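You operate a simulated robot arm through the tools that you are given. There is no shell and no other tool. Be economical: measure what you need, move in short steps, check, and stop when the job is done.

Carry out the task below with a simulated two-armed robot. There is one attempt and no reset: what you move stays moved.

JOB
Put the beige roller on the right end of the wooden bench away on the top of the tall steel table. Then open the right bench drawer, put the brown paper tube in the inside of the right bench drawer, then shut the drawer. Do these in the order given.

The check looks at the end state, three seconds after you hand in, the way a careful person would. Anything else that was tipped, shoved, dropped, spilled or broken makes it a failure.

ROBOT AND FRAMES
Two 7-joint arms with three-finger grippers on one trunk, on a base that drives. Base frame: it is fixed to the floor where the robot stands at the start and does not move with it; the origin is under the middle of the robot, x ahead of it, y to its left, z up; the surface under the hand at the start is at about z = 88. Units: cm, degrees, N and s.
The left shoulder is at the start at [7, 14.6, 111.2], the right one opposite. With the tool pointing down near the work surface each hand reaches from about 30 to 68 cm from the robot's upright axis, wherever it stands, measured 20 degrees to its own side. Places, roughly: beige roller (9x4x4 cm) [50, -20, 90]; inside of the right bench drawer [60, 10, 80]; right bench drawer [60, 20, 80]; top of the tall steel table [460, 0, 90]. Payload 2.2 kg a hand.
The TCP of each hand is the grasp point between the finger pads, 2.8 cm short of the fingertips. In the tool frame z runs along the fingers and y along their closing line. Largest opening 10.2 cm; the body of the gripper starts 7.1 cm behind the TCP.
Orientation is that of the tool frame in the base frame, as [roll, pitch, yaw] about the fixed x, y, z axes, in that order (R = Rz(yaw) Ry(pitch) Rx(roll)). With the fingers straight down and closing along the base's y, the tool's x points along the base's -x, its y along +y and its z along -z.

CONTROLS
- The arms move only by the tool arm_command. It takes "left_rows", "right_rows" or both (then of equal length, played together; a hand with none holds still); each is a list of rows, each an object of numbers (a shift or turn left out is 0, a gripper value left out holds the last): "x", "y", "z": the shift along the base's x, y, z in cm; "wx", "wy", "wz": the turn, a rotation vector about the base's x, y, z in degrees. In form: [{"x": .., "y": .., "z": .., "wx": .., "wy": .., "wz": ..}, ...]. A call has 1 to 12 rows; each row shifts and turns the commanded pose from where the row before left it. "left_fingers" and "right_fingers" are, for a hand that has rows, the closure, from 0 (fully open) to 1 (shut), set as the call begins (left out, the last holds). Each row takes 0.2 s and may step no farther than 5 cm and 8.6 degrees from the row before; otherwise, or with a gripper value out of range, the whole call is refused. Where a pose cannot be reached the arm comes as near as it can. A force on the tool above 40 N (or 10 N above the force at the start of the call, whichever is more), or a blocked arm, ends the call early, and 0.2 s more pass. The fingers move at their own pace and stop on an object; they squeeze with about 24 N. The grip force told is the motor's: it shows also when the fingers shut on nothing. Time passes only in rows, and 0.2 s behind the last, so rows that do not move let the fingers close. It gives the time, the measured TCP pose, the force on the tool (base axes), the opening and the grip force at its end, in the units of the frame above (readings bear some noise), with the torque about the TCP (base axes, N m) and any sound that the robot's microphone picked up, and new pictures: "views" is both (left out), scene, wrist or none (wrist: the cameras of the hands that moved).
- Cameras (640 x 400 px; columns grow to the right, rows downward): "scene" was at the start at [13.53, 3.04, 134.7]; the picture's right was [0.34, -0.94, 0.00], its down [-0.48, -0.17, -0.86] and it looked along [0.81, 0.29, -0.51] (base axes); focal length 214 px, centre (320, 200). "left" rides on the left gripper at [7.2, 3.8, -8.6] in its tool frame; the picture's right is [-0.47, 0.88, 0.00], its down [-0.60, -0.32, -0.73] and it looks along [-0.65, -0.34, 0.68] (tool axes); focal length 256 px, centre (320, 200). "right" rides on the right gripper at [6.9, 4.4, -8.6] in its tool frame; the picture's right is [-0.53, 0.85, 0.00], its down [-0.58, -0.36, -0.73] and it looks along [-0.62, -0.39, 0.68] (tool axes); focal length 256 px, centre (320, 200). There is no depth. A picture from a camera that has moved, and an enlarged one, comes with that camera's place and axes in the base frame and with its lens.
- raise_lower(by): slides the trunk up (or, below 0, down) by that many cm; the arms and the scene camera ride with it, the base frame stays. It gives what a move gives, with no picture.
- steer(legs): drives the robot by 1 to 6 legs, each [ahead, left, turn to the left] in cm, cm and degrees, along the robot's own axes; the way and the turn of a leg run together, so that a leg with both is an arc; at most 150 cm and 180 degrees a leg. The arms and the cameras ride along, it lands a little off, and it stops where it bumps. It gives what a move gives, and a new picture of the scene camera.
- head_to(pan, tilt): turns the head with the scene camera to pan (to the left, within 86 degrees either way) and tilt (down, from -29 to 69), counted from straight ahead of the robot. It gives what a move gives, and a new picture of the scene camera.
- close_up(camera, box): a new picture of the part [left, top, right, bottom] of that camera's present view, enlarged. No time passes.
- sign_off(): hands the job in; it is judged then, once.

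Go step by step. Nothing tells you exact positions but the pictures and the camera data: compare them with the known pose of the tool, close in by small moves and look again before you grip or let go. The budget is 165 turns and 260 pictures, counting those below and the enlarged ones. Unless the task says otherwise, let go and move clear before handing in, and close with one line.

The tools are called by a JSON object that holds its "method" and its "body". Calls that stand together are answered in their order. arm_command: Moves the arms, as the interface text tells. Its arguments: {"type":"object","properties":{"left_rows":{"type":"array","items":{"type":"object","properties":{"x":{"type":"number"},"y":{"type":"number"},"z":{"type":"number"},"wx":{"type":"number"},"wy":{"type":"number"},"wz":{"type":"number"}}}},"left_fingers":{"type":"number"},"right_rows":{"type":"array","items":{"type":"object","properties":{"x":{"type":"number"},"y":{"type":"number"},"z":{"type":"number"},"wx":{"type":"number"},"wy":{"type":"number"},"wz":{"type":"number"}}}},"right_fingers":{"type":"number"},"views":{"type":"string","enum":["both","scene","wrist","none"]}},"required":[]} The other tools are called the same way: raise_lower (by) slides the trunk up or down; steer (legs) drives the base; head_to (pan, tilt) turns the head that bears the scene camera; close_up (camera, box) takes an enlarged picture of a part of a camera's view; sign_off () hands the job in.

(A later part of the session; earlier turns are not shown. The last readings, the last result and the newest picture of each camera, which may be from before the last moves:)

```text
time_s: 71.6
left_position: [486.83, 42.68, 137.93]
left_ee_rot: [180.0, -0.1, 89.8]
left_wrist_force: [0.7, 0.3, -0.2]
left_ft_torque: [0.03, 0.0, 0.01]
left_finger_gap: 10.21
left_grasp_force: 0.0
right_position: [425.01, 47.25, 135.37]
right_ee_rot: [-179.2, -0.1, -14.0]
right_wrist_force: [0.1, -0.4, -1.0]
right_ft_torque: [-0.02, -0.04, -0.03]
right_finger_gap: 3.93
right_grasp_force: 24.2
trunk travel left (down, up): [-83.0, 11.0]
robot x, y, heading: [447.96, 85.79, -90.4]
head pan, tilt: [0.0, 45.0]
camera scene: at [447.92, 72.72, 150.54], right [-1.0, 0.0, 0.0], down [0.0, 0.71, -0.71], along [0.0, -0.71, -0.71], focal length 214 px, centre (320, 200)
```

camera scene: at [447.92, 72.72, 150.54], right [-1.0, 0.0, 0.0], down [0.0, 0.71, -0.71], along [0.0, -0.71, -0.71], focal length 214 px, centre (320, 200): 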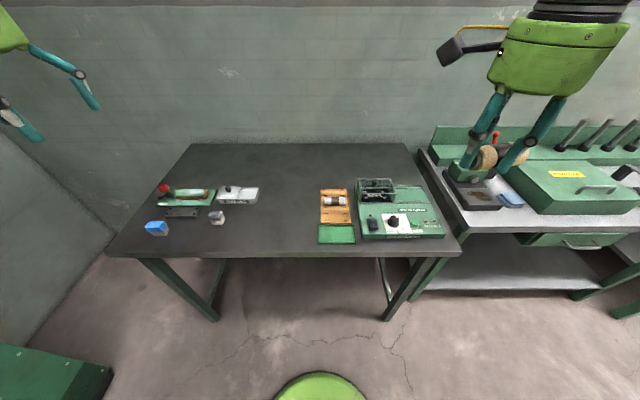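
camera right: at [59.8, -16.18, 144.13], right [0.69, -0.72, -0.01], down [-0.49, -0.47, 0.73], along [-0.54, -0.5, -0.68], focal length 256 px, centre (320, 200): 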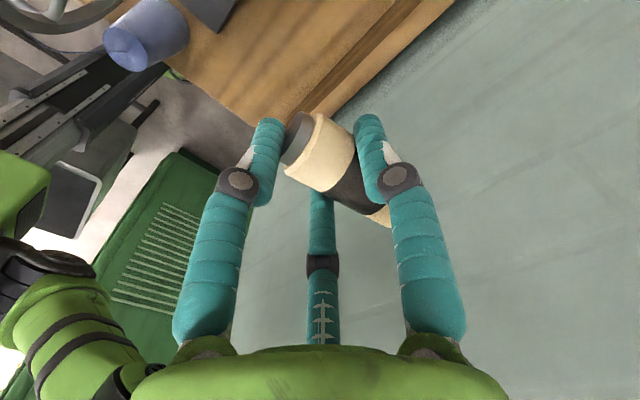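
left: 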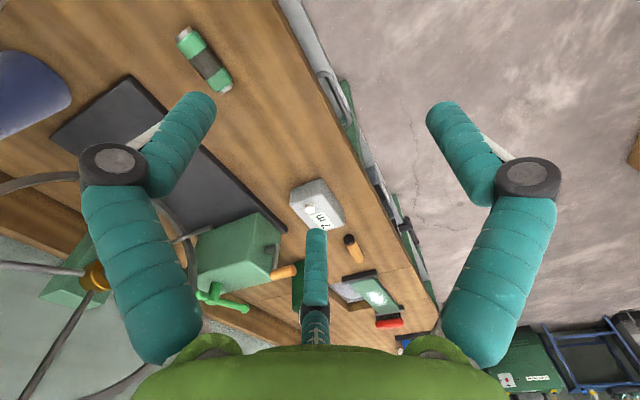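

The table top is in full view, and the gap between the items around (460, 13) is free. I'll move closer so the right hand can reach it.

{"method": "steer", "body": {"legs": [[0, 22, 0.4], [18, 0, 0]]}}

```text
time_s: 74.5
left_position: [510.3, 25.1, 138.1]
left_ee_rot: [-180.0, 0.1, 90.0]
left_wrist_force: [-0.1, 0.2, 0.4]
left_ft_torque: [-0.08, -0.02, -0.03]
left_finger_gap: 10.21
left_grasp_force: 0.1
right_position: [448.56, 29.25, 135.6]
right_ee_rot: [-179.3, -0.2, -13.8]
right_wrist_force: [0.3, -0.1, -1.7]
right_ft_torque: [-0.05, -0.01, -0.01]
right_finger_gap: 3.92
right_grasp_force: 24.3
trunk travel left (down, up): [-83.0, 11.0]
robot x, y, heading: [471.23, 67.36, -89.7]
head pan, tilt: [0.0, 45.0]
camera scene: at [471.24, 54.95, 150.6], right [-1.0, 0.0, 0.0], down [0.0, 0.7, -0.71], along [0.0, -0.71, -0.7], focal length 214 px, centre (320, 200)
```

scene: 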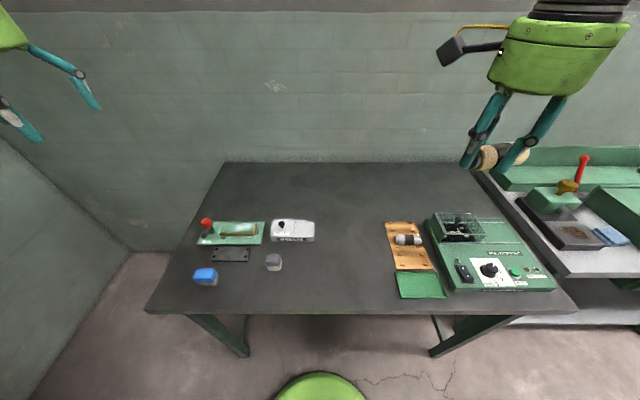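

The gap between items is x ≈ 450–473 at y ≈ 15. I'll move the roller above (461.5, 11) and lower partway.

{"method": "arm_command", "body": {"right_rows": [{"x": 3, "y": -3.5}, {"x": 3, "y": -3.5}, {"x": 3, "y": -3.5}, {"x": 3, "y": -3.5}, {"x": 1, "y": -3.5, "z": -3}, {"z": -4}, {"z": -4}, {"z": -4}, {"z": -4}, {"z": -4}, {"z": -4}], "views": "both"}}

```text
time_s: 76.8
left_position: [510.25, 24.57, 138.0]
left_ee_rot: [-179.9, -0.1, 90.1]
left_wrist_force: [-1.3, 0.1, -0.5]
left_ft_torque: [0.01, -0.01, -0.03]
left_finger_gap: 10.21
left_grasp_force: 0.0
right_position: [461.73, 11.37, 108.23]
right_ee_rot: [-179.2, -0.2, -13.6]
right_wrist_force: [-0.2, -0.7, -1.2]
right_ft_torque: [0.03, -0.04, -0.03]
right_finger_gap: 3.97
right_grasp_force: 23.7
trunk travel left (down, up): [-83.0, 11.0]
robot x, y, heading: [471.08, 67.67, -90.2]
head pan, tilt: [0.0, 45.0]
camera scene: at [471.32, 54.31, 150.54], right [-1.0, 0.0, 0.0], down [0.0, 0.71, -0.71], along [0.0, -0.71, -0.71], focal length 214 px, centre (320, 200)
camera right: at [467.3, 5.36, 116.82], right [-0.72, -0.7, -0.01], down [-0.48, 0.48, 0.73], along [-0.5, 0.53, -0.68], focal length 256 px, centre (320, 200)
```

scene: 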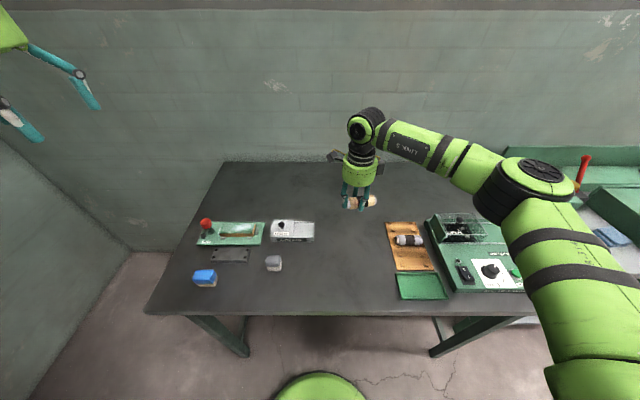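
right: 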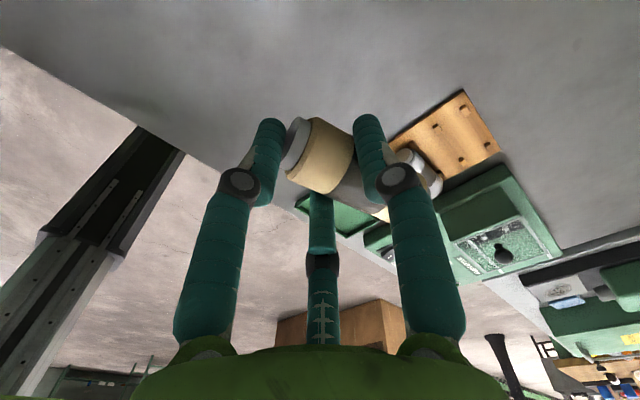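

The table top triangulates to about z = 88–89, so release should come near TCP z ≈ 92. I'll descend carefully.

{"method": "arm_command", "body": {"right_rows": [{"z": -4}, {"z": -4}, {"z": -3}, {"z": -1}, {"z": -1}, {"z": -1}, {}], "views": "both"}}

```text
time_s: 78.5
left_position: [510.32, 24.59, 137.9]
left_ee_rot: [-180.0, -0.1, 90.1]
left_wrist_force: [-0.3, 0.2, -0.5]
left_ft_torque: [0.01, 0.01, 0.05]
left_finger_gap: 10.2
left_grasp_force: 0.1
right_position: [461.49, 11.49, 94.5]
right_ee_rot: [-179.2, -0.2, -13.7]
right_wrist_force: [0.4, -0.5, -1.6]
right_ft_torque: [-0.01, -0.01, 0.0]
right_finger_gap: 3.96
right_grasp_force: 24.2
trunk travel left (down, up): [-83.0, 11.0]
robot x, y, heading: [470.99, 67.83, -89.9]
head pan, tilt: [0.0, 45.0]
camera scene: at [471.3, 54.43, 150.54], right [-1.0, 0.0, 0.0], down [0.0, 0.71, -0.71], along [0.0, -0.71, -0.71], focal length 214 px, centre (320, 200)
camera right: at [467.0, 5.51, 103.06], right [-0.72, -0.7, -0.01], down [-0.48, 0.48, 0.73], along [-0.5, 0.53, -0.68], focal length 256 px, centre (320, 200)
```

scene: 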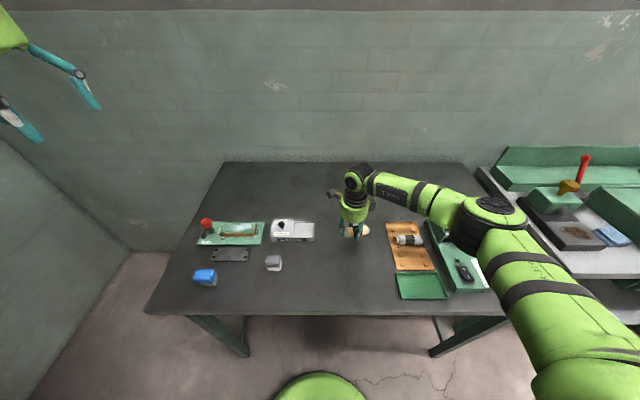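
right: 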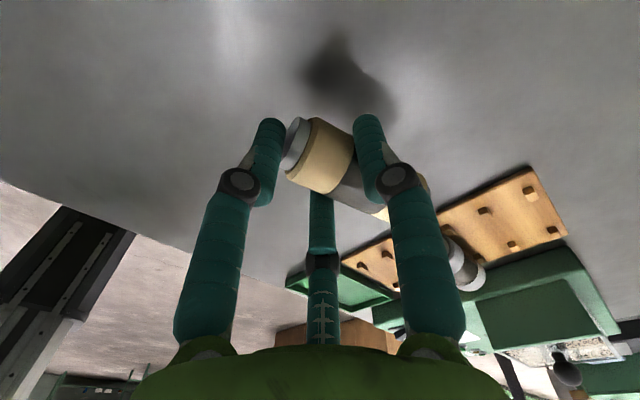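

There is still a gap, so I go on in half-centimetre steps, watching force.

{"method": "arm_command", "body": {"right_rows": [{"z": -0.6}, {"z": -0.6}, {"z": -0.6}, {}], "views": "wrist"}}

```text
time_s: 79.5
left_position: [510.25, 24.62, 138.02]
left_ee_rot: [180.0, -0.1, 90.1]
left_wrist_force: [0.7, 0.6, -0.1]
left_ft_torque: [-0.01, -0.01, -0.01]
left_finger_gap: 10.2
left_grasp_force: 0.0
right_position: [461.41, 11.4, 92.66]
right_ee_rot: [-179.4, -0.1, -13.6]
right_wrist_force: [-0.4, -0.1, -1.8]
right_ft_torque: [0.02, -0.05, -0.02]
right_finger_gap: 3.93
right_grasp_force: 24.0
trunk travel left (down, up): [-83.0, 11.0]
robot x, y, heading: [471.26, 67.51, -89.9]
head pan, tilt: [0.0, 45.0]
camera right: at [467.05, 5.35, 101.17], right [-0.72, -0.7, -0.01], down [-0.48, 0.48, 0.73], along [-0.5, 0.53, -0.68], focal length 256 px, centre (320, 200)
```

right: 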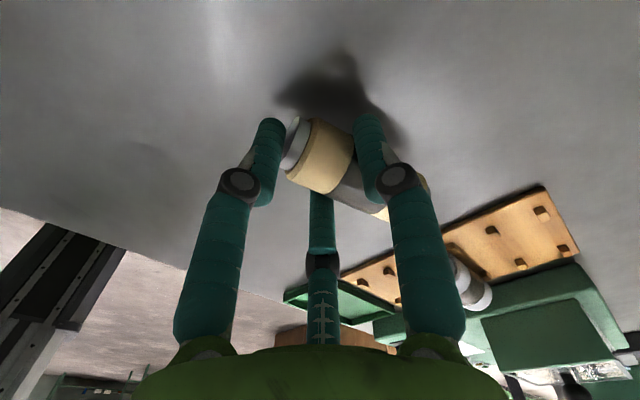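

{"method": "arm_command", "body": {"right_rows": [{"z": -0.5}, {"z": -0.5}, {"z": -0.3}, {}], "views": "wrist"}}

```text
time_s: 80.5
left_position: [510.34, 24.88, 138.04]
left_ee_rot: [-179.9, 0.0, 90.0]
left_wrist_force: [-0.1, 0.4, 0.3]
left_ft_torque: [-0.01, -0.01, 0.01]
left_finger_gap: 10.19
left_grasp_force: 0.2
right_position: [461.55, 11.41, 91.63]
right_ee_rot: [-179.5, -0.1, -13.8]
right_wrist_force: [-3.8, -0.9, 11.9]
right_ft_torque: [-0.21, 0.69, -0.01]
right_finger_gap: 3.97
right_grasp_force: 23.4
trunk travel left (down, up): [-83.0, 11.0]
robot x, y, heading: [471.02, 67.44, -90.1]
head pan, tilt: [0.0, 45.0]
camera right: at [467.06, 5.43, 100.18], right [-0.72, -0.69, -0.01], down [-0.48, 0.48, 0.73], along [-0.5, 0.53, -0.68], focal length 256 px, centre (320, 200)
```

right: 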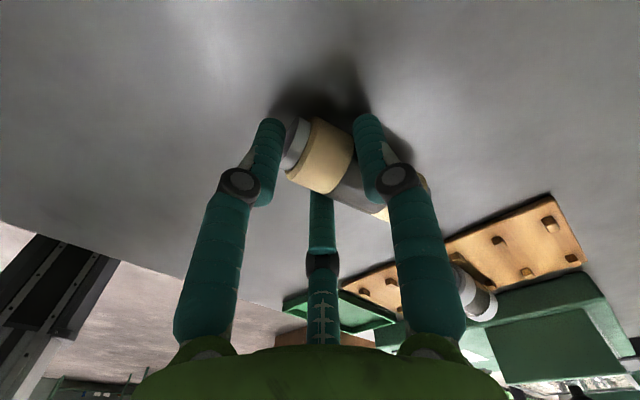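

Contact (12 N) at z ≈ 91.6, so the roller is on the table. I'll open gently.

{"method": "arm_command", "body": {"right_rows": [{"z": 0.1}, {}, {}], "right_fingers": 0.5, "views": "none"}}

{"method": "arm_command", "body": {"right_rows": [{}, {}, {"z": 1}, {"z": 3}, {"z": 4}], "right_fingers": 0.1, "views": "both"}}

```text
time_s: 81.2
left_position: [510.4, 24.5, 137.93]
left_ee_rot: [180.0, -0.2, 90.1]
left_wrist_force: [0.0, -0.2, -0.5]
left_ft_torque: [0.04, 0.0, 0.0]
left_finger_gap: 10.21
left_grasp_force: 0.0
right_position: [461.54, 11.48, 91.45]
right_ee_rot: [-179.2, -0.1, -13.6]
right_wrist_force: [0.4, 0.2, 0.0]
right_ft_torque: [0.01, 0.02, -0.04]
right_finger_gap: 5.09
right_grasp_force: 0.1
trunk travel left (down, up): [-83.0, 11.0]
robot x, y, heading: [471.18, 67.69, -90.0]
head pan, tilt: [0.0, 45.0]
```

```text
time_s: 82.5
left_position: [510.32, 24.69, 137.87]
left_ee_rot: [180.0, 0.0, 90.2]
left_wrist_force: [-0.2, -0.6, -0.4]
left_ft_torque: [0.0, -0.02, -0.01]
left_finger_gap: 10.18
left_grasp_force: 0.0
right_position: [461.55, 11.37, 99.36]
right_ee_rot: [-179.2, -0.3, -13.7]
right_wrist_force: [0.1, 0.2, 0.6]
right_ft_torque: [0.0, 0.02, 0.02]
right_finger_gap: 9.19
right_grasp_force: 0.1
trunk travel left (down, up): [-83.0, 11.0]
robot x, y, heading: [471.24, 67.62, -89.8]
head pan, tilt: [0.0, 45.0]
camera scene: at [471.32, 54.53, 150.55], right [-1.0, 0.0, 0.0], down [0.0, 0.71, -0.71], along [0.0, -0.71, -0.71], focal length 214 px, centre (320, 200)
camera right: at [467.12, 5.43, 107.88], right [-0.72, -0.7, -0.01], down [-0.48, 0.48, 0.73], along [-0.5, 0.53, -0.68], focal length 256 px, centre (320, 200)
```

scene: 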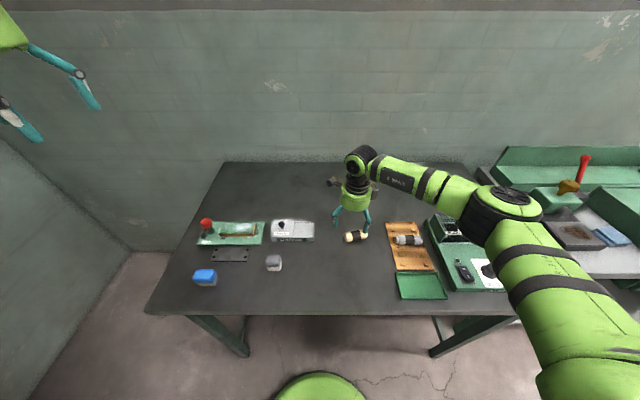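
right: 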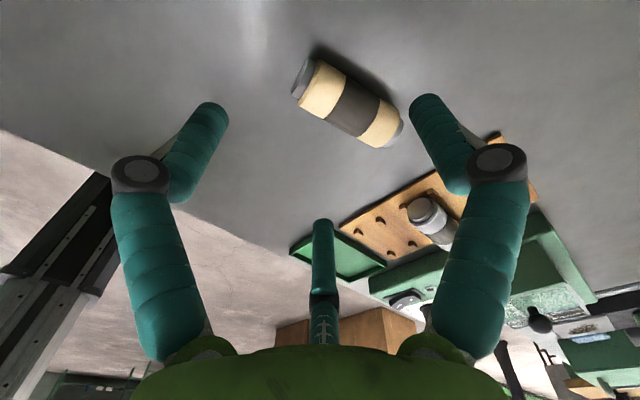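

The roller rests on the steel table, clear of other items. I'll lift and retract, then drive back to the bench.

{"method": "arm_command", "body": {"right_rows": [{"z": 4}, {"z": 5}, {"z": 5}, {"z": 5}, {"z": 5}, {"z": 5}, {"z": 5}, {"x": -4, "y": 4.5}, {"x": -4, "y": 4.5}, {"x": -4, "y": 4.5}, {"x": -1, "y": 4.5}], "right_fingers": 0, "views": "scene"}}

{"method": "steer", "body": {"legs": [[-18, 0, 0], [0, -140, 0], [0, -140, 0]]}}

```text
refused: row 8 steps farther than a row can; nothing moved
```

```text
time_s: 97.3
left_position: [230.19, 34.66, 137.96]
left_ee_rot: [-180.0, 0.0, 95.5]
left_wrist_force: [0.5, 0.1, 0.3]
left_ft_torque: [0.0, 0.01, -0.02]
left_finger_gap: 10.2
left_grasp_force: 0.1
right_position: [182.8, 16.85, 99.26]
right_ee_rot: [-179.2, 0.0, -8.3]
right_wrist_force: [0.8, -0.4, -0.2]
right_ft_torque: [-0.04, 0.01, 0.02]
right_finger_gap: 9.18
right_grasp_force: 0.1
trunk travel left (down, up): [-83.0, 11.0]
robot x, y, heading: [186.82, 73.75, -84.5]
head pan, tilt: [0.0, 45.0]
camera scene: at [188.54, 60.7, 150.54], right [-1.0, -0.1, 0.0], down [-0.07, 0.7, -0.71], along [0.07, -0.7, -0.71], focal length 214 px, centre (320, 200)
```

scene: 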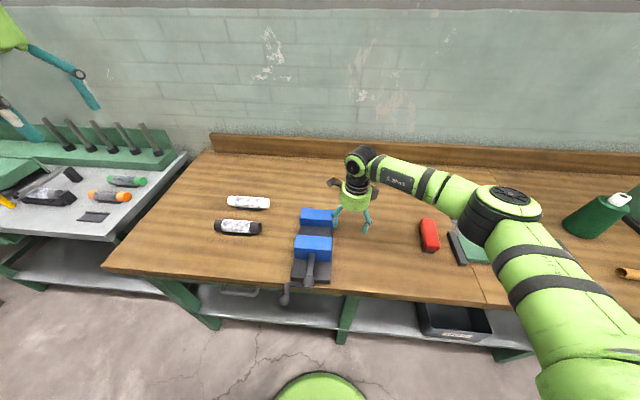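

A mistake on my part: the arm retract was refused, so the drive went with the hand low at z ≈ 99. It reported no bump, but I must check what the hand swept over. First I raise the hand.

{"method": "arm_command", "body": {"right_rows": [{"z": 4}, {"z": 5}, {"z": 5}, {"z": 5}, {"z": 5}, {"z": 5}, {"z": 5}], "right_fingers": 0, "views": "scene"}}

{"method": "head_to", "body": {"pan": 45, "tilt": 30}}

```text
time_s: 98.9
left_position: [230.17, 34.85, 138.01]
left_ee_rot: [-179.9, 0.0, 95.5]
left_wrist_force: [0.6, 1.1, -0.5]
left_ft_torque: [-0.02, 0.03, 0.0]
left_finger_gap: 10.21
left_grasp_force: 0.1
right_position: [182.99, 17.0, 133.33]
right_ee_rot: [-179.3, -0.1, -8.2]
right_wrist_force: [-0.7, 0.7, 0.7]
right_ft_torque: [-0.02, -0.01, 0.0]
right_finger_gap: 10.2
right_grasp_force: 0.0
trunk travel left (down, up): [-83.0, 11.0]
robot x, y, heading: [187.11, 73.66, -84.3]
head pan, tilt: [0.0, 45.0]
camera scene: at [188.62, 60.91, 150.55], right [-1.0, -0.1, 0.0], down [-0.07, 0.7, -0.71], along [0.07, -0.7, -0.71], focal length 214 px, centre (320, 200)
```

scene: 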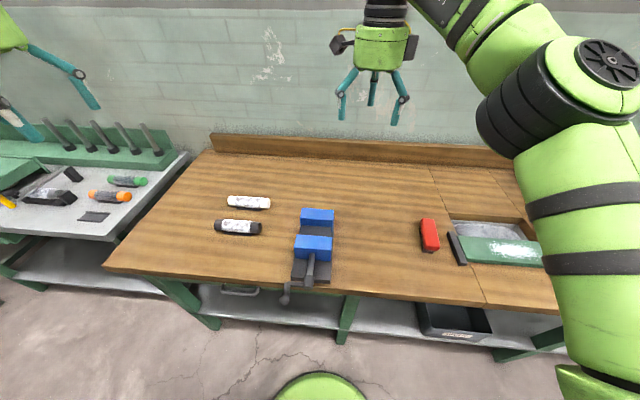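

```text
time_s: 100.0
left_position: [230.17, 34.69, 137.92]
left_ee_rot: [180.0, -0.1, 95.5]
left_wrist_force: [0.4, 0.9, -0.4]
left_ft_torque: [0.0, -0.01, 0.01]
left_finger_gap: 10.2
left_grasp_force: 0.1
right_position: [182.83, 16.82, 133.11]
right_ee_rot: [-179.2, -0.1, -8.3]
right_wrist_force: [0.2, 0.5, -0.1]
right_ft_torque: [0.01, 0.01, 0.03]
right_finger_gap: 10.21
right_grasp_force: 0.0
trunk travel left (down, up): [-83.0, 11.0]
robot x, y, heading: [186.93, 74.0, -84.3]
head pan, tilt: [45.0, 30.0]
camera scene: at [194.64, 63.02, 152.8], right [-0.64, -0.77, 0.0], down [-0.39, 0.32, -0.87], along [0.67, -0.55, -0.5], focal length 214 px, centre (320, 200)
```

scene: 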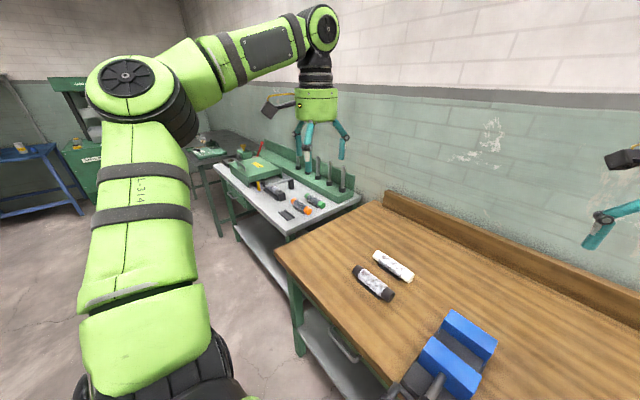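

The bench looks undisturbed. I'll drive back to inspect the grey and steel tables closely.

{"method": "steer", "body": {"legs": [[-12, 0, -5.5], [0, 115, 0]]}}

{"method": "head_to", "body": {"pan": 0, "tilt": 40}}

```text
time_s: 106.8
left_position: [342.68, 44.11, 137.95]
left_ee_rot: [180.0, 0.0, 90.9]
left_wrist_force: [-0.2, -1.0, -0.3]
left_ft_torque: [0.02, 0.02, 0.06]
left_finger_gap: 10.2
left_grasp_force: 0.0
right_position: [294.02, 30.11, 133.13]
right_ee_rot: [-179.2, -0.2, -13.0]
right_wrist_force: [-0.3, -0.2, 0.1]
right_ft_torque: [-0.01, -0.01, 0.01]
right_finger_gap: 10.2
right_grasp_force: 0.0
trunk travel left (down, up): [-83.0, 11.0]
robot x, y, heading: [303.52, 86.8, -89.4]
head pan, tilt: [45.0, 30.0]
camera scene: at [309.6, 75.24, 152.81], right [-0.7, -0.72, 0.0], down [-0.36, 0.35, -0.87], along [0.62, -0.6, -0.5], focal length 214 px, centre (320, 200)
```

scene: 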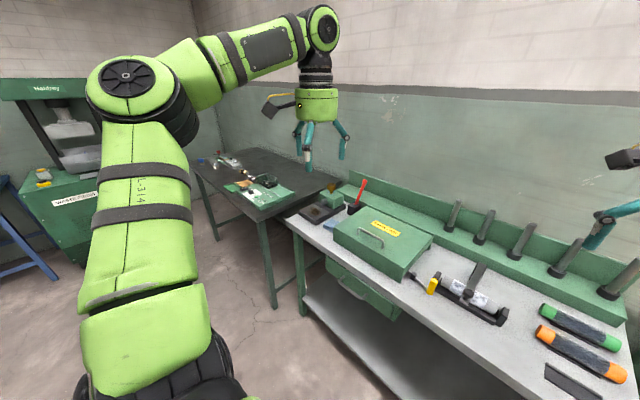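

```text
time_s: 107.9
left_position: [342.77, 44.08, 138.0]
left_ee_rot: [-180.0, -0.1, 90.9]
left_wrist_force: [0.0, -0.7, -0.3]
left_ft_torque: [0.0, 0.0, 0.0]
left_finger_gap: 10.2
left_grasp_force: 0.0
right_position: [294.07, 30.06, 132.98]
right_ee_rot: [-179.1, -0.3, -12.9]
right_wrist_force: [-0.2, 0.5, 0.8]
right_ft_torque: [-0.01, 0.02, 0.0]
right_finger_gap: 10.22
right_grasp_force: 0.1
trunk travel left (down, up): [-83.0, 11.0]
robot x, y, heading: [303.23, 86.55, -89.1]
head pan, tilt: [0.0, 40.0]
camera scene: at [303.35, 73.05, 151.27], right [-1.0, -0.02, 0.0], down [-0.01, 0.64, -0.77], along [0.01, -0.77, -0.64], focal length 214 px, centre (320, 200)
```

scene: 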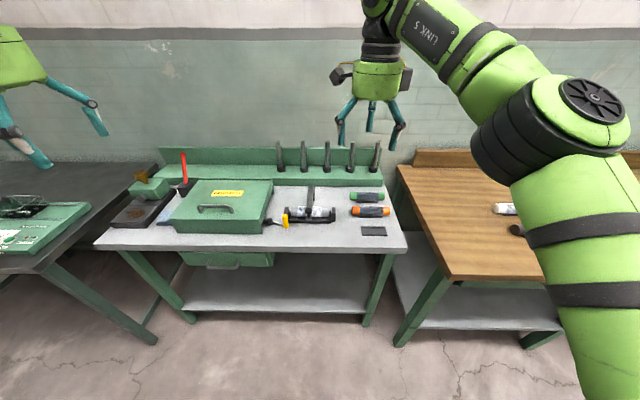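

The grey table looks the same as before. Now the steel table.

{"method": "steer", "body": {"legs": [[0, 145, 0]]}}

```text
time_s: 115.3
left_position: [491.28, 48.8, 137.94]
left_ee_rot: [-180.0, -0.1, 92.1]
left_wrist_force: [0.0, 0.0, 0.1]
left_ft_torque: [-0.02, -0.01, 0.03]
left_finger_gap: 10.18
left_grasp_force: 0.0
right_position: [442.93, 33.79, 133.02]
right_ee_rot: [-179.2, -0.3, -11.8]
right_wrist_force: [-0.4, -0.9, -0.2]
right_ft_torque: [0.01, 0.01, 0.02]
right_finger_gap: 10.2
right_grasp_force: 0.0
trunk travel left (down, up): [-83.0, 11.0]
robot x, y, heading: [450.96, 90.35, -87.7]
head pan, tilt: [0.0, 40.0]
camera scene: at [451.25, 76.84, 151.27], right [-1.0, -0.04, 0.0], down [-0.02, 0.64, -0.77], along [0.03, -0.77, -0.64], focal length 214 px, centre (320, 200)
```

scene: 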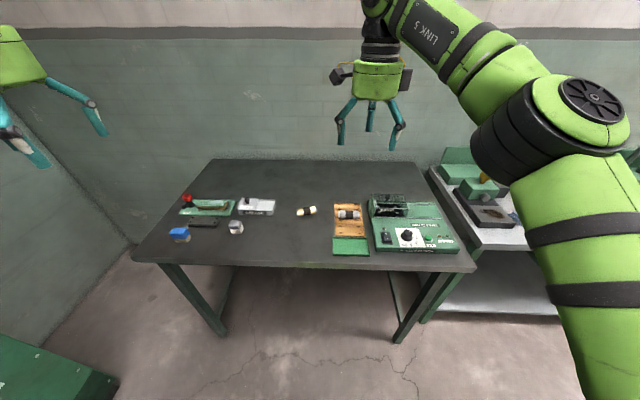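

All items on the steel table stand as before and the roller is in place, so there was no harm. Now I drive back to the right end of the bench with both hands high.

{"method": "steer", "body": {"legs": [[0, 0, -2.3], [0, -120, 0], [0, -120, 0], [0, -118, 0]]}}

```text
time_s: 133.0
left_position: [135.43, 42.72, 137.84]
left_ee_rot: [-179.9, -0.1, 93.0]
left_wrist_force: [0.2, 0.0, -0.3]
left_ft_torque: [-0.01, 0.0, -0.02]
left_finger_gap: 10.19
left_grasp_force: 0.1
right_position: [87.36, 27.04, 133.19]
right_ee_rot: [-179.2, -0.1, -10.8]
right_wrist_force: [1.1, -0.4, 0.2]
right_ft_torque: [-0.01, 0.02, 0.02]
right_finger_gap: 10.17
right_grasp_force: 0.0
trunk travel left (down, up): [-83.0, 11.0]
robot x, y, heading: [94.05, 83.73, -87.0]
head pan, tilt: [0.0, 40.0]
camera scene: at [94.97, 70.28, 151.27], right [-1.0, -0.05, 0.0], down [-0.03, 0.64, -0.77], along [0.04, -0.77, -0.64], focal length 214 px, centre (320, 200)
```

scene: 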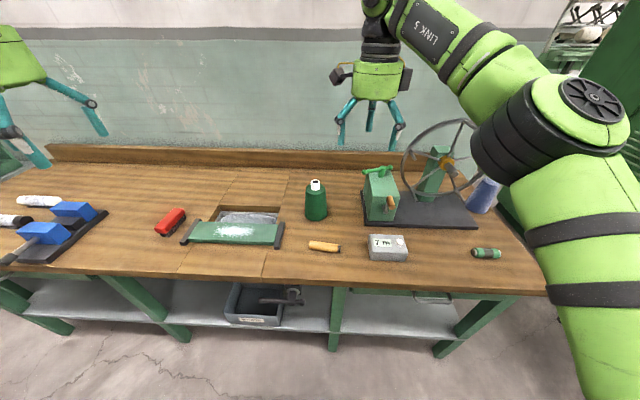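

{"method": "close_up", "body": {"camera": "scene", "box": [280, 200, 560, 375]}}

{"method": "head_to", "body": {"pan": -25, "tilt": 60}}

```text
2.29 times, centred on (420, 288) of scene
camera zoom: at [94.97, 70.28, 151.27], right [-1.0, -0.05, 0.0], down [-0.03, 0.64, -0.77], along [0.04, -0.77, -0.64], focal length 490 px, centre (91, 0)
```

zoom: 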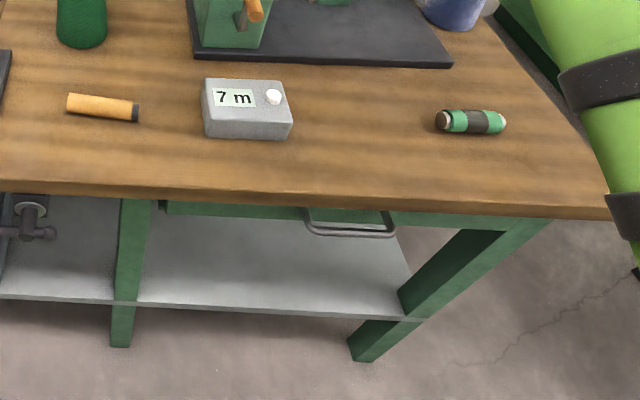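

```text
time_s: 133.9
left_position: [135.34, 42.76, 138.0]
left_ee_rot: [179.9, -0.1, 92.9]
left_wrist_force: [0.1, -0.7, -0.1]
left_ft_torque: [0.0, 0.01, -0.01]
left_finger_gap: 10.22
left_grasp_force: 0.0
right_position: [87.18, 27.11, 133.12]
right_ee_rot: [-179.2, -0.1, -10.8]
right_wrist_force: [-0.2, 0.1, -0.2]
right_ft_torque: [-0.02, 0.03, 0.0]
right_finger_gap: 10.19
right_grasp_force: 0.0
trunk travel left (down, up): [-83.0, 11.0]
robot x, y, heading: [94.14, 83.56, -87.0]
head pan, tilt: [-25.0, 60.0]
camera scene: at [91.89, 72.58, 148.6], right [-0.93, 0.37, 0.0], down [0.32, 0.8, -0.5], along [-0.19, -0.46, -0.87], focal length 214 px, centre (320, 200)
```

scene: 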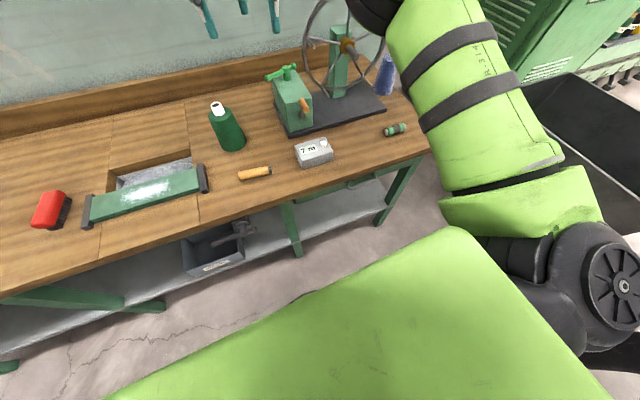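

The tube (about 11 cm long) lies at (95.7, 22.6), along x. The drawer handle is a horizontal U bar spanning x ≈ 53–65 at about y 35, z 80. I'll back off and lower the trunk for a frontal look.

{"method": "steer", "body": {"legs": [[-28, 0, -3], [0, -20, 0]]}}

{"method": "raise_lower", "body": {"by": -40}}

{"method": "head_to", "body": {"pan": -10, "tilt": 25}}

```text
time_s: 137.0
left_position: [113.9, 69.54, 137.71]
left_ee_rot: [-179.7, -0.1, 90.4]
left_wrist_force: [1.3, 0.2, -0.4]
left_ft_torque: [0.03, 0.07, -0.03]
left_finger_gap: 10.19
left_grasp_force: 0.1
right_position: [65.11, 55.99, 133.13]
right_ee_rot: [-179.4, 0.1, -13.6]
right_wrist_force: [0.5, 0.4, -0.1]
right_ft_torque: [0.01, 0.09, 0.02]
right_finger_gap: 10.18
right_grasp_force: 0.1
trunk travel left (down, up): [-83.0, 11.0]
robot x, y, heading: [73.94, 112.44, -89.8]
head pan, tilt: [-25.0, 60.0]
camera scene: at [72.01, 101.28, 148.6], right [-0.91, 0.42, 0.0], down [0.36, 0.79, -0.5], along [-0.21, -0.45, -0.87], focal length 214 px, centre (320, 200)
```

scene: 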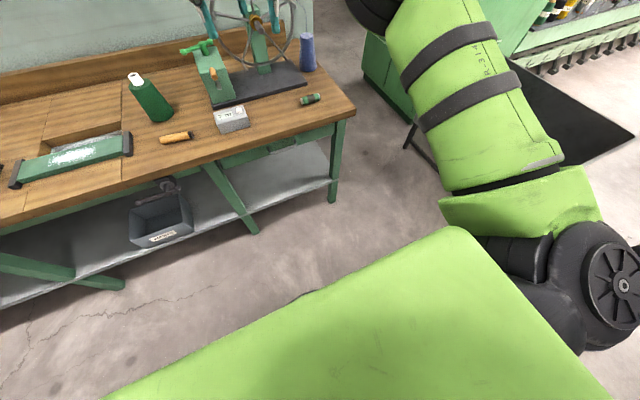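

```text
time_s: 140.8
left_position: [113.64, 69.58, 97.96]
left_ee_rot: [180.0, 0.0, 90.4]
left_wrist_force: [0.2, 0.4, 0.4]
left_ft_torque: [-0.02, -0.01, 0.0]
left_finger_gap: 10.18
left_grasp_force: 0.1
right_position: [64.73, 56.09, 93.1]
right_ee_rot: [-179.2, -0.1, -13.5]
right_wrist_force: [-0.4, -0.1, -0.1]
right_ft_torque: [-0.01, 0.01, 0.01]
right_finger_gap: 10.2
right_grasp_force: 0.0
trunk travel left (down, up): [-43.0, 51.0]
robot x, y, heading: [74.32, 112.32, -89.7]
head pan, tilt: [-25.0, 60.0]
```

```text
time_s: 141.8
left_position: [113.5, 69.57, 97.97]
left_ee_rot: [-179.9, 0.0, 90.3]
left_wrist_force: [0.1, 0.7, 0.6]
left_ft_torque: [-0.01, -0.03, -0.02]
left_finger_gap: 10.2
left_grasp_force: 0.0
right_position: [64.65, 56.06, 93.11]
right_ee_rot: [-179.2, -0.2, -13.5]
right_wrist_force: [-0.3, 0.2, -0.5]
right_ft_torque: [0.01, 0.02, -0.03]
right_finger_gap: 10.18
right_grasp_force: 0.0
trunk travel left (down, up): [-43.0, 51.0]
robot x, y, heading: [74.31, 112.76, -89.8]
head pan, tilt: [-10.0, 25.0]
camera scene: at [72.72, 98.3, 113.59], right [-0.99, 0.17, 0.0], down [0.07, 0.42, -0.91], along [-0.15, -0.89, -0.42], focal length 214 px, centre (320, 200)
```

scene: 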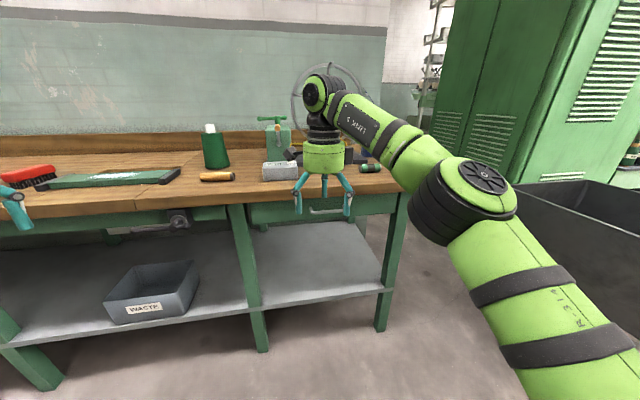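

There are two drawers, and the right one is directly ahead (x ≈ 45–78). I'll turn the right hand to point forward (−y) with the fingers closing vertically to grip the bar.

{"method": "arm_command", "body": {"right_rows": [{"wz": 7}, {"wz": 6.5}, {"wx": -8}, {"wx": -8}, {"wx": -8}, {"wx": -8}, {"wx": -8}, {"wx": -8}, {"wx": -8}, {"wx": -8}, {"wx": -8}, {"wx": -8}], "views": "scene"}}

```text
time_s: 144.4
left_position: [113.45, 69.5, 97.86]
left_ee_rot: [180.0, -0.1, 90.3]
left_wrist_force: [0.0, -0.2, -0.3]
left_ft_torque: [-0.04, 0.03, -0.01]
left_finger_gap: 10.19
left_grasp_force: 0.1
right_position: [64.52, 56.06, 92.98]
right_ee_rot: [100.8, -0.1, 0.1]
right_wrist_force: [0.4, 0.6, 0.3]
right_ft_torque: [0.01, -0.03, 0.02]
right_finger_gap: 10.22
right_grasp_force: 0.0
trunk travel left (down, up): [-43.0, 51.0]
robot x, y, heading: [74.48, 112.12, -89.5]
head pan, tilt: [-10.0, 25.0]
camera scene: at [72.7, 98.27, 113.6], right [-0.99, 0.17, 0.0], down [0.07, 0.42, -0.91], along [-0.15, -0.89, -0.42], focal length 214 px, centre (320, 200)
```

scene: 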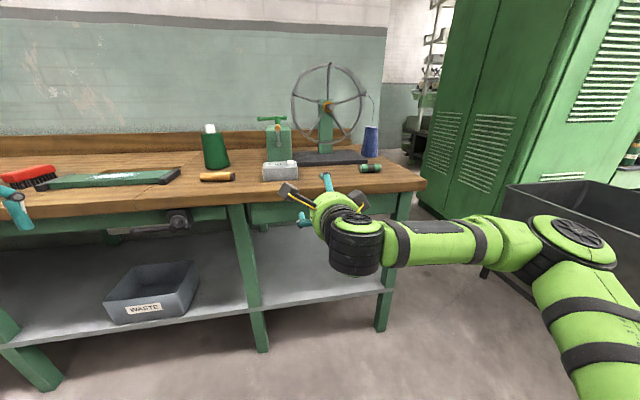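

That works well. I'll finish the turn, lower to bar height and look with the wrist camera.

{"method": "arm_command", "body": {"right_rows": [{"wx": -8}, {"wx": -2.8}, {"x": -2.5, "z": -4}, {"x": -2.5, "z": -4}, {"z": -4}], "views": "both"}}

```text
time_s: 145.7
left_position: [113.58, 69.42, 97.9]
left_ee_rot: [-179.8, -0.1, 90.2]
left_wrist_force: [-0.5, -0.2, 0.0]
left_ft_torque: [0.0, 0.02, 0.01]
left_finger_gap: 10.2
left_grasp_force: 0.1
right_position: [64.99, 57.27, 83.82]
right_ee_rot: [90.1, -0.1, -0.3]
right_wrist_force: [0.6, 0.2, -0.6]
right_ft_torque: [0.01, -0.05, 0.0]
right_finger_gap: 10.21
right_grasp_force: 0.1
right hand out of reach, approached as far as the arm can: row 4, 5
trunk travel left (down, up): [-43.0, 51.0]
robot x, y, heading: [74.05, 112.07, -89.7]
head pan, tilt: [-10.0, 25.0]
camera scene: at [72.86, 98.24, 113.6], right [-0.99, 0.17, 0.0], down [0.07, 0.42, -0.91], along [-0.15, -0.89, -0.42], focal length 214 px, centre (320, 200)
camera right: at [71.87, 65.81, 88.26], right [-0.53, 0.0, 0.85], down [-0.57, 0.73, -0.36], along [-0.62, -0.68, -0.39], focal length 256 px, centre (320, 200)
```

scene: 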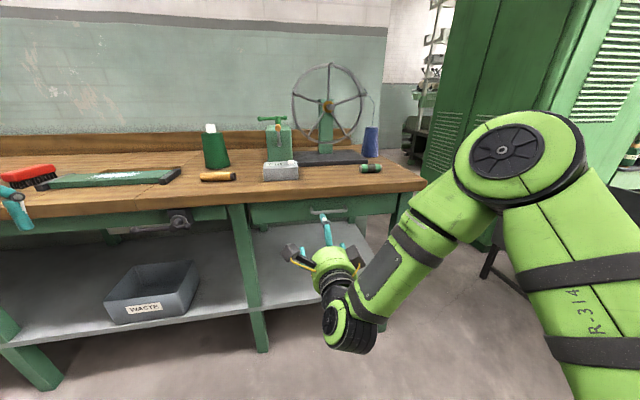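
right: 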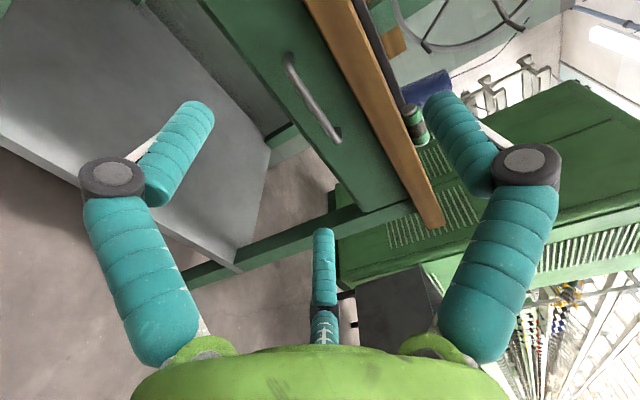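

The bar is well seen: centre about (59.5, 35, 79.2), spanning x 53–65. I'll align the hand with it, still in front.

{"method": "arm_command", "body": {"right_rows": [{"x": -1, "y": -4}, {"x": -2, "y": -4, "z": -2.3}, {"x": -2, "y": -3, "z": -2.3}, {}], "views": "wrist"}}

```text
refused: row 2 steps farther than a row can; nothing moved
```

{"method": "arm_command", "body": {"right_rows": [{"x": -1, "y": -4}, {"x": -2, "y": -3, "z": -2.3}, {"x": -2, "y": -3, "z": -2.3}, {}], "views": "wrist"}}

```text
time_s: 146.7
left_position: [113.37, 69.54, 97.91]
left_ee_rot: [-180.0, -0.1, 90.3]
left_wrist_force: [-0.3, 0.6, -0.8]
left_ft_torque: [0.02, 0.02, -0.03]
left_finger_gap: 10.18
left_grasp_force: 0.1
right_position: [66.72, 48.98, 83.39]
right_ee_rot: [90.6, 0.0, -0.8]
right_wrist_force: [0.5, -1.1, 0.1]
right_ft_torque: [0.02, -0.03, 0.03]
right_finger_gap: 10.19
right_grasp_force: 0.1
right hand out of reach, approached as far as the arm can: row 1, 2, 3
trunk travel left (down, up): [-43.0, 51.0]
robot x, y, heading: [74.54, 112.48, -89.9]
head pan, tilt: [-10.0, 25.0]
camera right: at [73.68, 57.42, 87.89], right [-0.53, 0.0, 0.85], down [-0.57, 0.74, -0.36], along [-0.63, -0.67, -0.4], focal length 256 px, centre (320, 200)
```

right: 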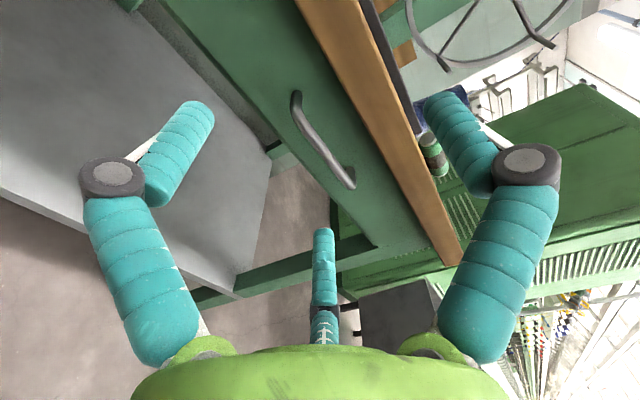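

The arm is at a limit sideways, so I use the base and trunk to align: right 6.7 cm, down 4.2 cm.

{"method": "steer", "body": {"legs": [[0, -6.8, 0]]}}

{"method": "raise_lower", "body": {"by": -4.2}}

{"method": "arm_command", "body": {"right_rows": [{"y": -3}, {}], "views": "wrist"}}

```text
time_s: 147.7
left_position: [106.44, 69.57, 98.01]
left_ee_rot: [180.0, -0.1, 90.3]
left_wrist_force: [-0.2, 0.2, 0.8]
left_ft_torque: [0.02, -0.04, 0.02]
left_finger_gap: 10.2
left_grasp_force: 0.1
right_position: [59.76, 49.04, 83.37]
right_ee_rot: [90.5, 0.0, -0.7]
right_wrist_force: [-0.3, 0.2, 0.0]
right_ft_torque: [0.0, -0.01, -0.01]
right_finger_gap: 10.19
right_grasp_force: 0.1
trunk travel left (down, up): [-43.0, 51.0]
robot x, y, heading: [67.31, 112.32, -89.8]
head pan, tilt: [-10.0, 25.0]
camera scene: at [65.74, 98.27, 113.6], right [-0.99, 0.17, 0.0], down [0.07, 0.42, -0.91], along [-0.15, -0.89, -0.42], focal length 214 px, centre (320, 200)
```

scene: 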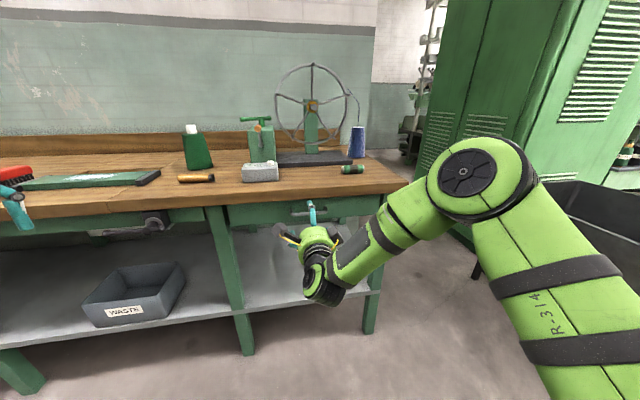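

```text
time_s: 148.5
left_position: [106.55, 69.56, 93.8]
left_ee_rot: [-179.9, -0.1, 90.3]
left_wrist_force: [-0.7, -0.1, -0.6]
left_ft_torque: [0.01, -0.02, -0.02]
left_finger_gap: 10.2
left_grasp_force: 0.0
right_position: [59.83, 48.97, 79.31]
right_ee_rot: [90.5, 0.0, -0.7]
right_wrist_force: [-0.3, -0.7, -0.4]
right_ft_torque: [0.03, -0.02, -0.01]
right_finger_gap: 10.18
right_grasp_force: 0.2
trunk travel left (down, up): [-38.8, 55.2]
robot x, y, heading: [67.53, 112.19, -89.7]
head pan, tilt: [-10.0, 25.0]
```

```text
time_s: 149.1
left_position: [106.5, 69.47, 93.77]
left_ee_rot: [180.0, -0.1, 90.3]
left_wrist_force: [0.5, 0.4, -0.3]
left_ft_torque: [0.02, 0.0, -0.01]
left_finger_gap: 10.21
left_grasp_force: 0.0
right_position: [59.85, 45.99, 79.47]
right_ee_rot: [90.7, 0.1, -1.0]
right_wrist_force: [-0.5, 0.8, 0.3]
right_ft_torque: [-0.01, 0.01, 0.01]
right_finger_gap: 10.22
right_grasp_force: 0.1
trunk travel left (down, up): [-38.8, 55.2]
robot x, y, heading: [67.4, 112.38, -89.6]
head pan, tilt: [-10.0, 25.0]
camera right: at [66.85, 54.43, 83.93], right [-0.53, 0.0, 0.85], down [-0.56, 0.75, -0.35], along [-0.63, -0.67, -0.4], focal length 256 px, centre (320, 200)
```

right: 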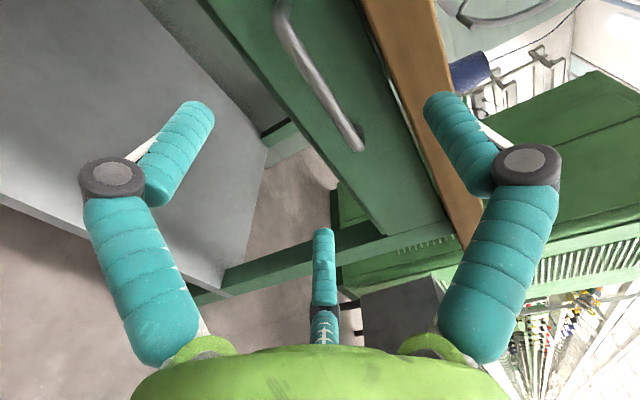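

Aligned in height and x. I'll narrow the opening a bit and advance onto the bar.

{"method": "arm_command", "body": {"right_rows": [{"y": -3}, {"y": -3}, {"y": -2}, {}], "right_fingers": 0.35, "views": "wrist"}}

```text
time_s: 150.1
left_position: [106.51, 69.56, 93.74]
left_ee_rot: [-180.0, 0.0, 90.2]
left_wrist_force: [-0.7, 0.1, -0.7]
left_ft_torque: [0.02, 0.01, 0.01]
left_finger_gap: 10.19
left_grasp_force: 0.0
right_position: [60.5, 37.9, 79.42]
right_ee_rot: [90.8, 0.1, -1.1]
right_wrist_force: [0.5, -0.7, 0.1]
right_ft_torque: [0.0, -0.03, 0.02]
right_finger_gap: 6.61
right_grasp_force: 0.1
right hand out of reach, approached as far as the arm can: row 1
trunk travel left (down, up): [-38.8, 55.2]
robot x, y, heading: [67.09, 111.99, -89.8]
head pan, tilt: [-10.0, 25.0]
camera right: at [67.41, 46.34, 83.9], right [-0.53, 0.0, 0.85], down [-0.56, 0.75, -0.35], along [-0.63, -0.67, -0.4], focal length 256 px, centre (320, 200)
```

right: 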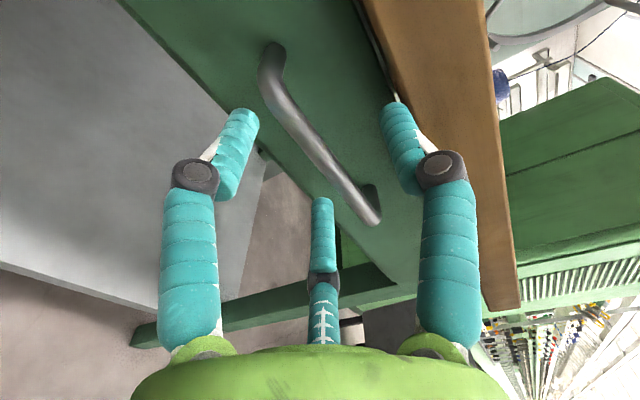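

The bar is between the fingers. I advance 2 cm more and close.

{"method": "arm_command", "body": {"right_rows": [{"y": -1.2}, {"y": -1}, {}], "views": "none"}}

{"method": "arm_command", "body": {"right_rows": [{}, {}, {}, {}], "right_fingers": 1, "views": "wrist"}}

```text
time_s: 150.9
left_position: [106.54, 69.9, 93.94]
left_ee_rot: [179.9, 0.2, 90.3]
left_wrist_force: [0.4, -0.6, -0.5]
left_ft_torque: [-0.01, 0.03, -0.01]
left_finger_gap: 10.18
left_grasp_force: 0.1
right_position: [60.34, 36.08, 80.02]
right_ee_rot: [90.1, -0.1, -1.1]
right_wrist_force: [-2.2, 17.4, 8.2]
right_ft_torque: [-0.84, 0.01, -0.02]
right_finger_gap: 8.14
right_grasp_force: 8.7
trunk travel left (down, up): [-38.8, 55.2]
robot x, y, heading: [67.23, 112.07, -89.9]
head pan, tilt: [-10.0, 25.0]
```

```text
time_s: 151.3
left_position: [106.47, 69.3, 93.38]
left_ee_rot: [-179.9, -0.4, 90.3]
left_wrist_force: [0.0, -0.3, -0.2]
left_ft_torque: [0.08, -0.02, -0.04]
left_finger_gap: 10.19
left_grasp_force: 0.2
right_position: [60.65, 35.84, 78.76]
right_ee_rot: [91.3, 0.0, -0.8]
right_wrist_force: [1.4, 10.8, -6.2]
right_ft_torque: [-0.13, 0.03, -0.32]
right_finger_gap: 1.91
right_grasp_force: 24.3
trunk travel left (down, up): [-38.8, 55.2]
robot x, y, heading: [67.16, 112.34, -89.7]
head pan, tilt: [-10.0, 25.0]
stopped in row 2 (right hand): the force on the tool passed its limit at 44 N (the readings are from after the stop); the commanded pose is now the measured one
camera right: at [67.53, 44.29, 83.35], right [-0.53, -0.01, 0.85], down [-0.57, 0.75, -0.35], along [-0.63, -0.66, -0.41], focal length 256 px, centre (320, 200)
```

right: 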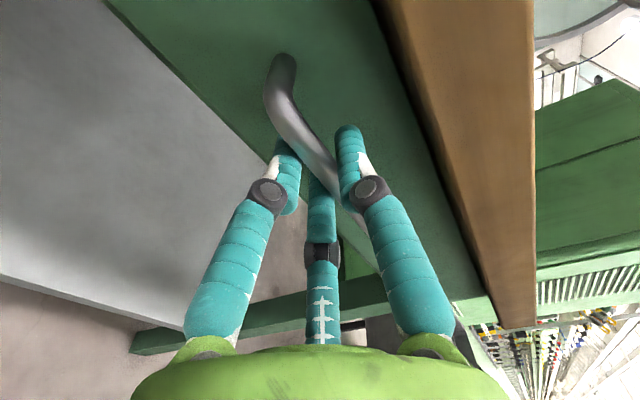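

The bar is gripped (gap 1.9). I'll pull the drawer open by backing up slowly.

{"method": "steer", "body": {"legs": [[-8, 0, 0]]}}

```text
time_s: 152.4
left_position: [106.52, 77.22, 93.56]
left_ee_rot: [-179.8, -0.3, 90.2]
left_wrist_force: [0.3, 0.1, -0.2]
left_ft_torque: [-0.01, 0.0, 0.02]
left_finger_gap: 10.23
left_grasp_force: 0.0
right_position: [60.59, 43.84, 78.78]
right_ee_rot: [91.5, 0.0, -0.8]
right_wrist_force: [9.5, -1.5, -16.8]
right_ft_torque: [0.09, 0.02, -0.27]
right_finger_gap: 1.91
right_grasp_force: 44.0
trunk travel left (down, up): [-38.8, 55.2]
robot x, y, heading: [67.04, 120.27, -90.1]
head pan, tilt: [-10.0, 25.0]
camera scene: at [65.88, 105.99, 109.35], right [-0.99, 0.17, 0.0], down [0.07, 0.42, -0.91], along [-0.16, -0.89, -0.43], focal length 214 px, centre (320, 200)
```

scene: 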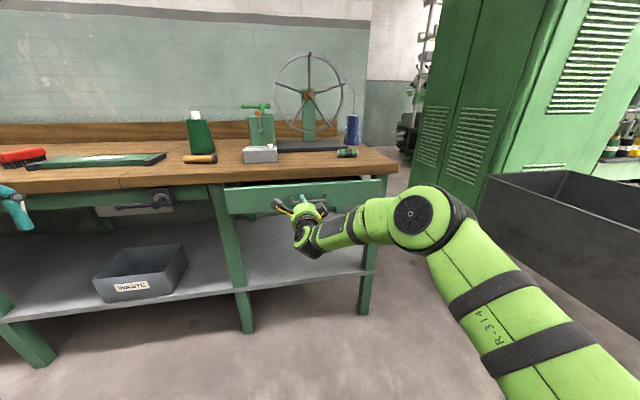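

The drawer slides out freely, so I continue pulling.

{"method": "steer", "body": {"legs": [[-14, 0, 0]]}}

```text
time_s: 153.7
left_position: [106.36, 91.14, 93.45]
left_ee_rot: [-179.9, -0.3, 90.1]
left_wrist_force: [-0.3, -0.7, 0.5]
left_ft_torque: [0.01, 0.0, -0.02]
left_finger_gap: 10.18
left_grasp_force: 0.0
right_position: [60.62, 57.87, 78.74]
right_ee_rot: [91.4, 0.2, -0.6]
right_wrist_force: [8.8, -2.8, -9.4]
right_ft_torque: [0.01, -0.04, 0.35]
right_finger_gap: 1.88
right_grasp_force: 43.5
trunk travel left (down, up): [-38.8, 55.2]
robot x, y, heading: [67.36, 134.39, -89.8]
head pan, tilt: [-10.0, 25.0]
camera scene: at [65.83, 120.07, 109.37], right [-0.98, 0.17, 0.0], down [0.07, 0.42, -0.91], along [-0.16, -0.89, -0.42], focal length 214 px, centre (320, 200)
```

scene: 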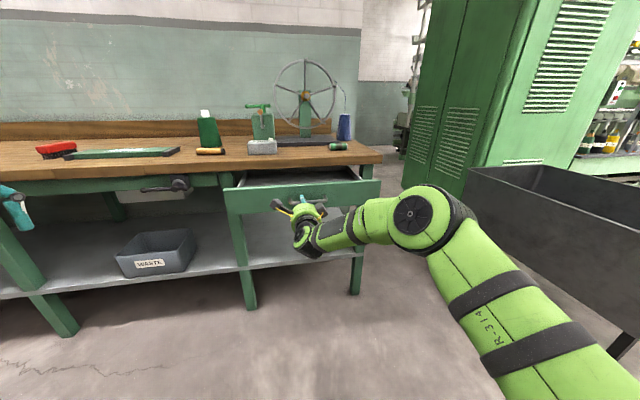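

The drawer is open 22 cm. I'll release the handle and back the hand off.

{"method": "arm_command", "body": {"right_rows": [{}, {}, {}], "right_fingers": 0.5, "views": "none"}}

{"method": "arm_command", "body": {"right_rows": [{"y": 2}, {"y": 3}, {"y": 3}, {"y": 3}], "views": "both"}}

```text
time_s: 154.5
left_position: [106.25, 91.38, 93.63]
left_ee_rot: [-180.0, -0.1, 90.1]
left_wrist_force: [0.1, -0.1, -0.6]
left_ft_torque: [0.0, -0.01, -0.01]
left_finger_gap: 10.2
left_grasp_force: 0.1
right_position: [60.5, 58.09, 78.83]
right_ee_rot: [91.3, 0.0, -0.6]
right_wrist_force: [-0.3, 0.1, -0.9]
right_ft_torque: [0.02, -0.02, -0.02]
right_finger_gap: 5.08
right_grasp_force: 0.0
trunk travel left (down, up): [-38.8, 55.2]
robot x, y, heading: [67.49, 134.62, -90.0]
head pan, tilt: [-10.0, 25.0]
```

```text
time_s: 155.5
left_position: [106.28, 91.41, 93.74]
left_ee_rot: [180.0, -0.1, 90.1]
left_wrist_force: [-0.5, -0.6, -0.3]
left_ft_torque: [0.02, 0.0, 0.02]
left_finger_gap: 10.2
left_grasp_force: 0.1
right_position: [60.31, 69.18, 79.36]
right_ee_rot: [91.4, 0.0, -0.6]
right_wrist_force: [-0.2, 0.9, 0.0]
right_ft_torque: [0.0, 0.02, 0.02]
right_finger_gap: 5.08
right_grasp_force: 0.0
trunk travel left (down, up): [-38.8, 55.2]
robot x, y, heading: [67.57, 135.03, -89.7]
head pan, tilt: [-10.0, 25.0]
camera scene: at [65.71, 120.3, 109.41], right [-0.98, 0.17, 0.0], down [0.07, 0.42, -0.91], along [-0.16, -0.89, -0.42], focal length 214 px, centre (320, 200)
camera right: at [67.28, 77.58, 83.85], right [-0.53, -0.01, 0.84], down [-0.57, 0.75, -0.35], along [-0.63, -0.67, -0.41], focal length 256 px, centre (320, 200)
```

scene: 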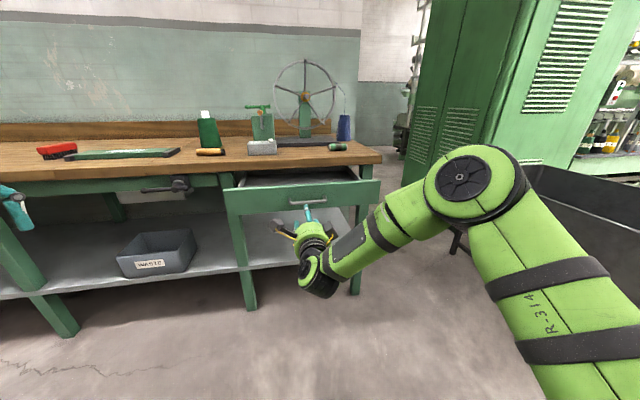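
right: 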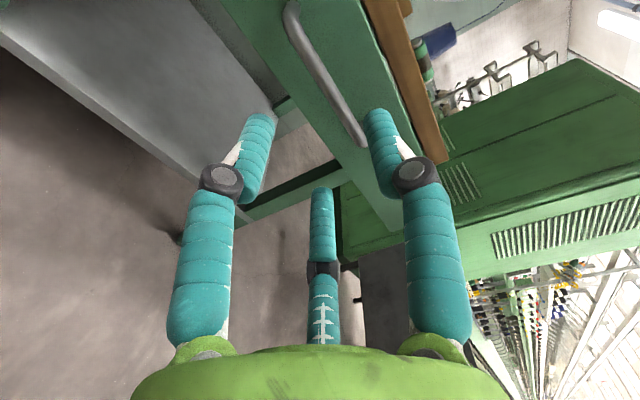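

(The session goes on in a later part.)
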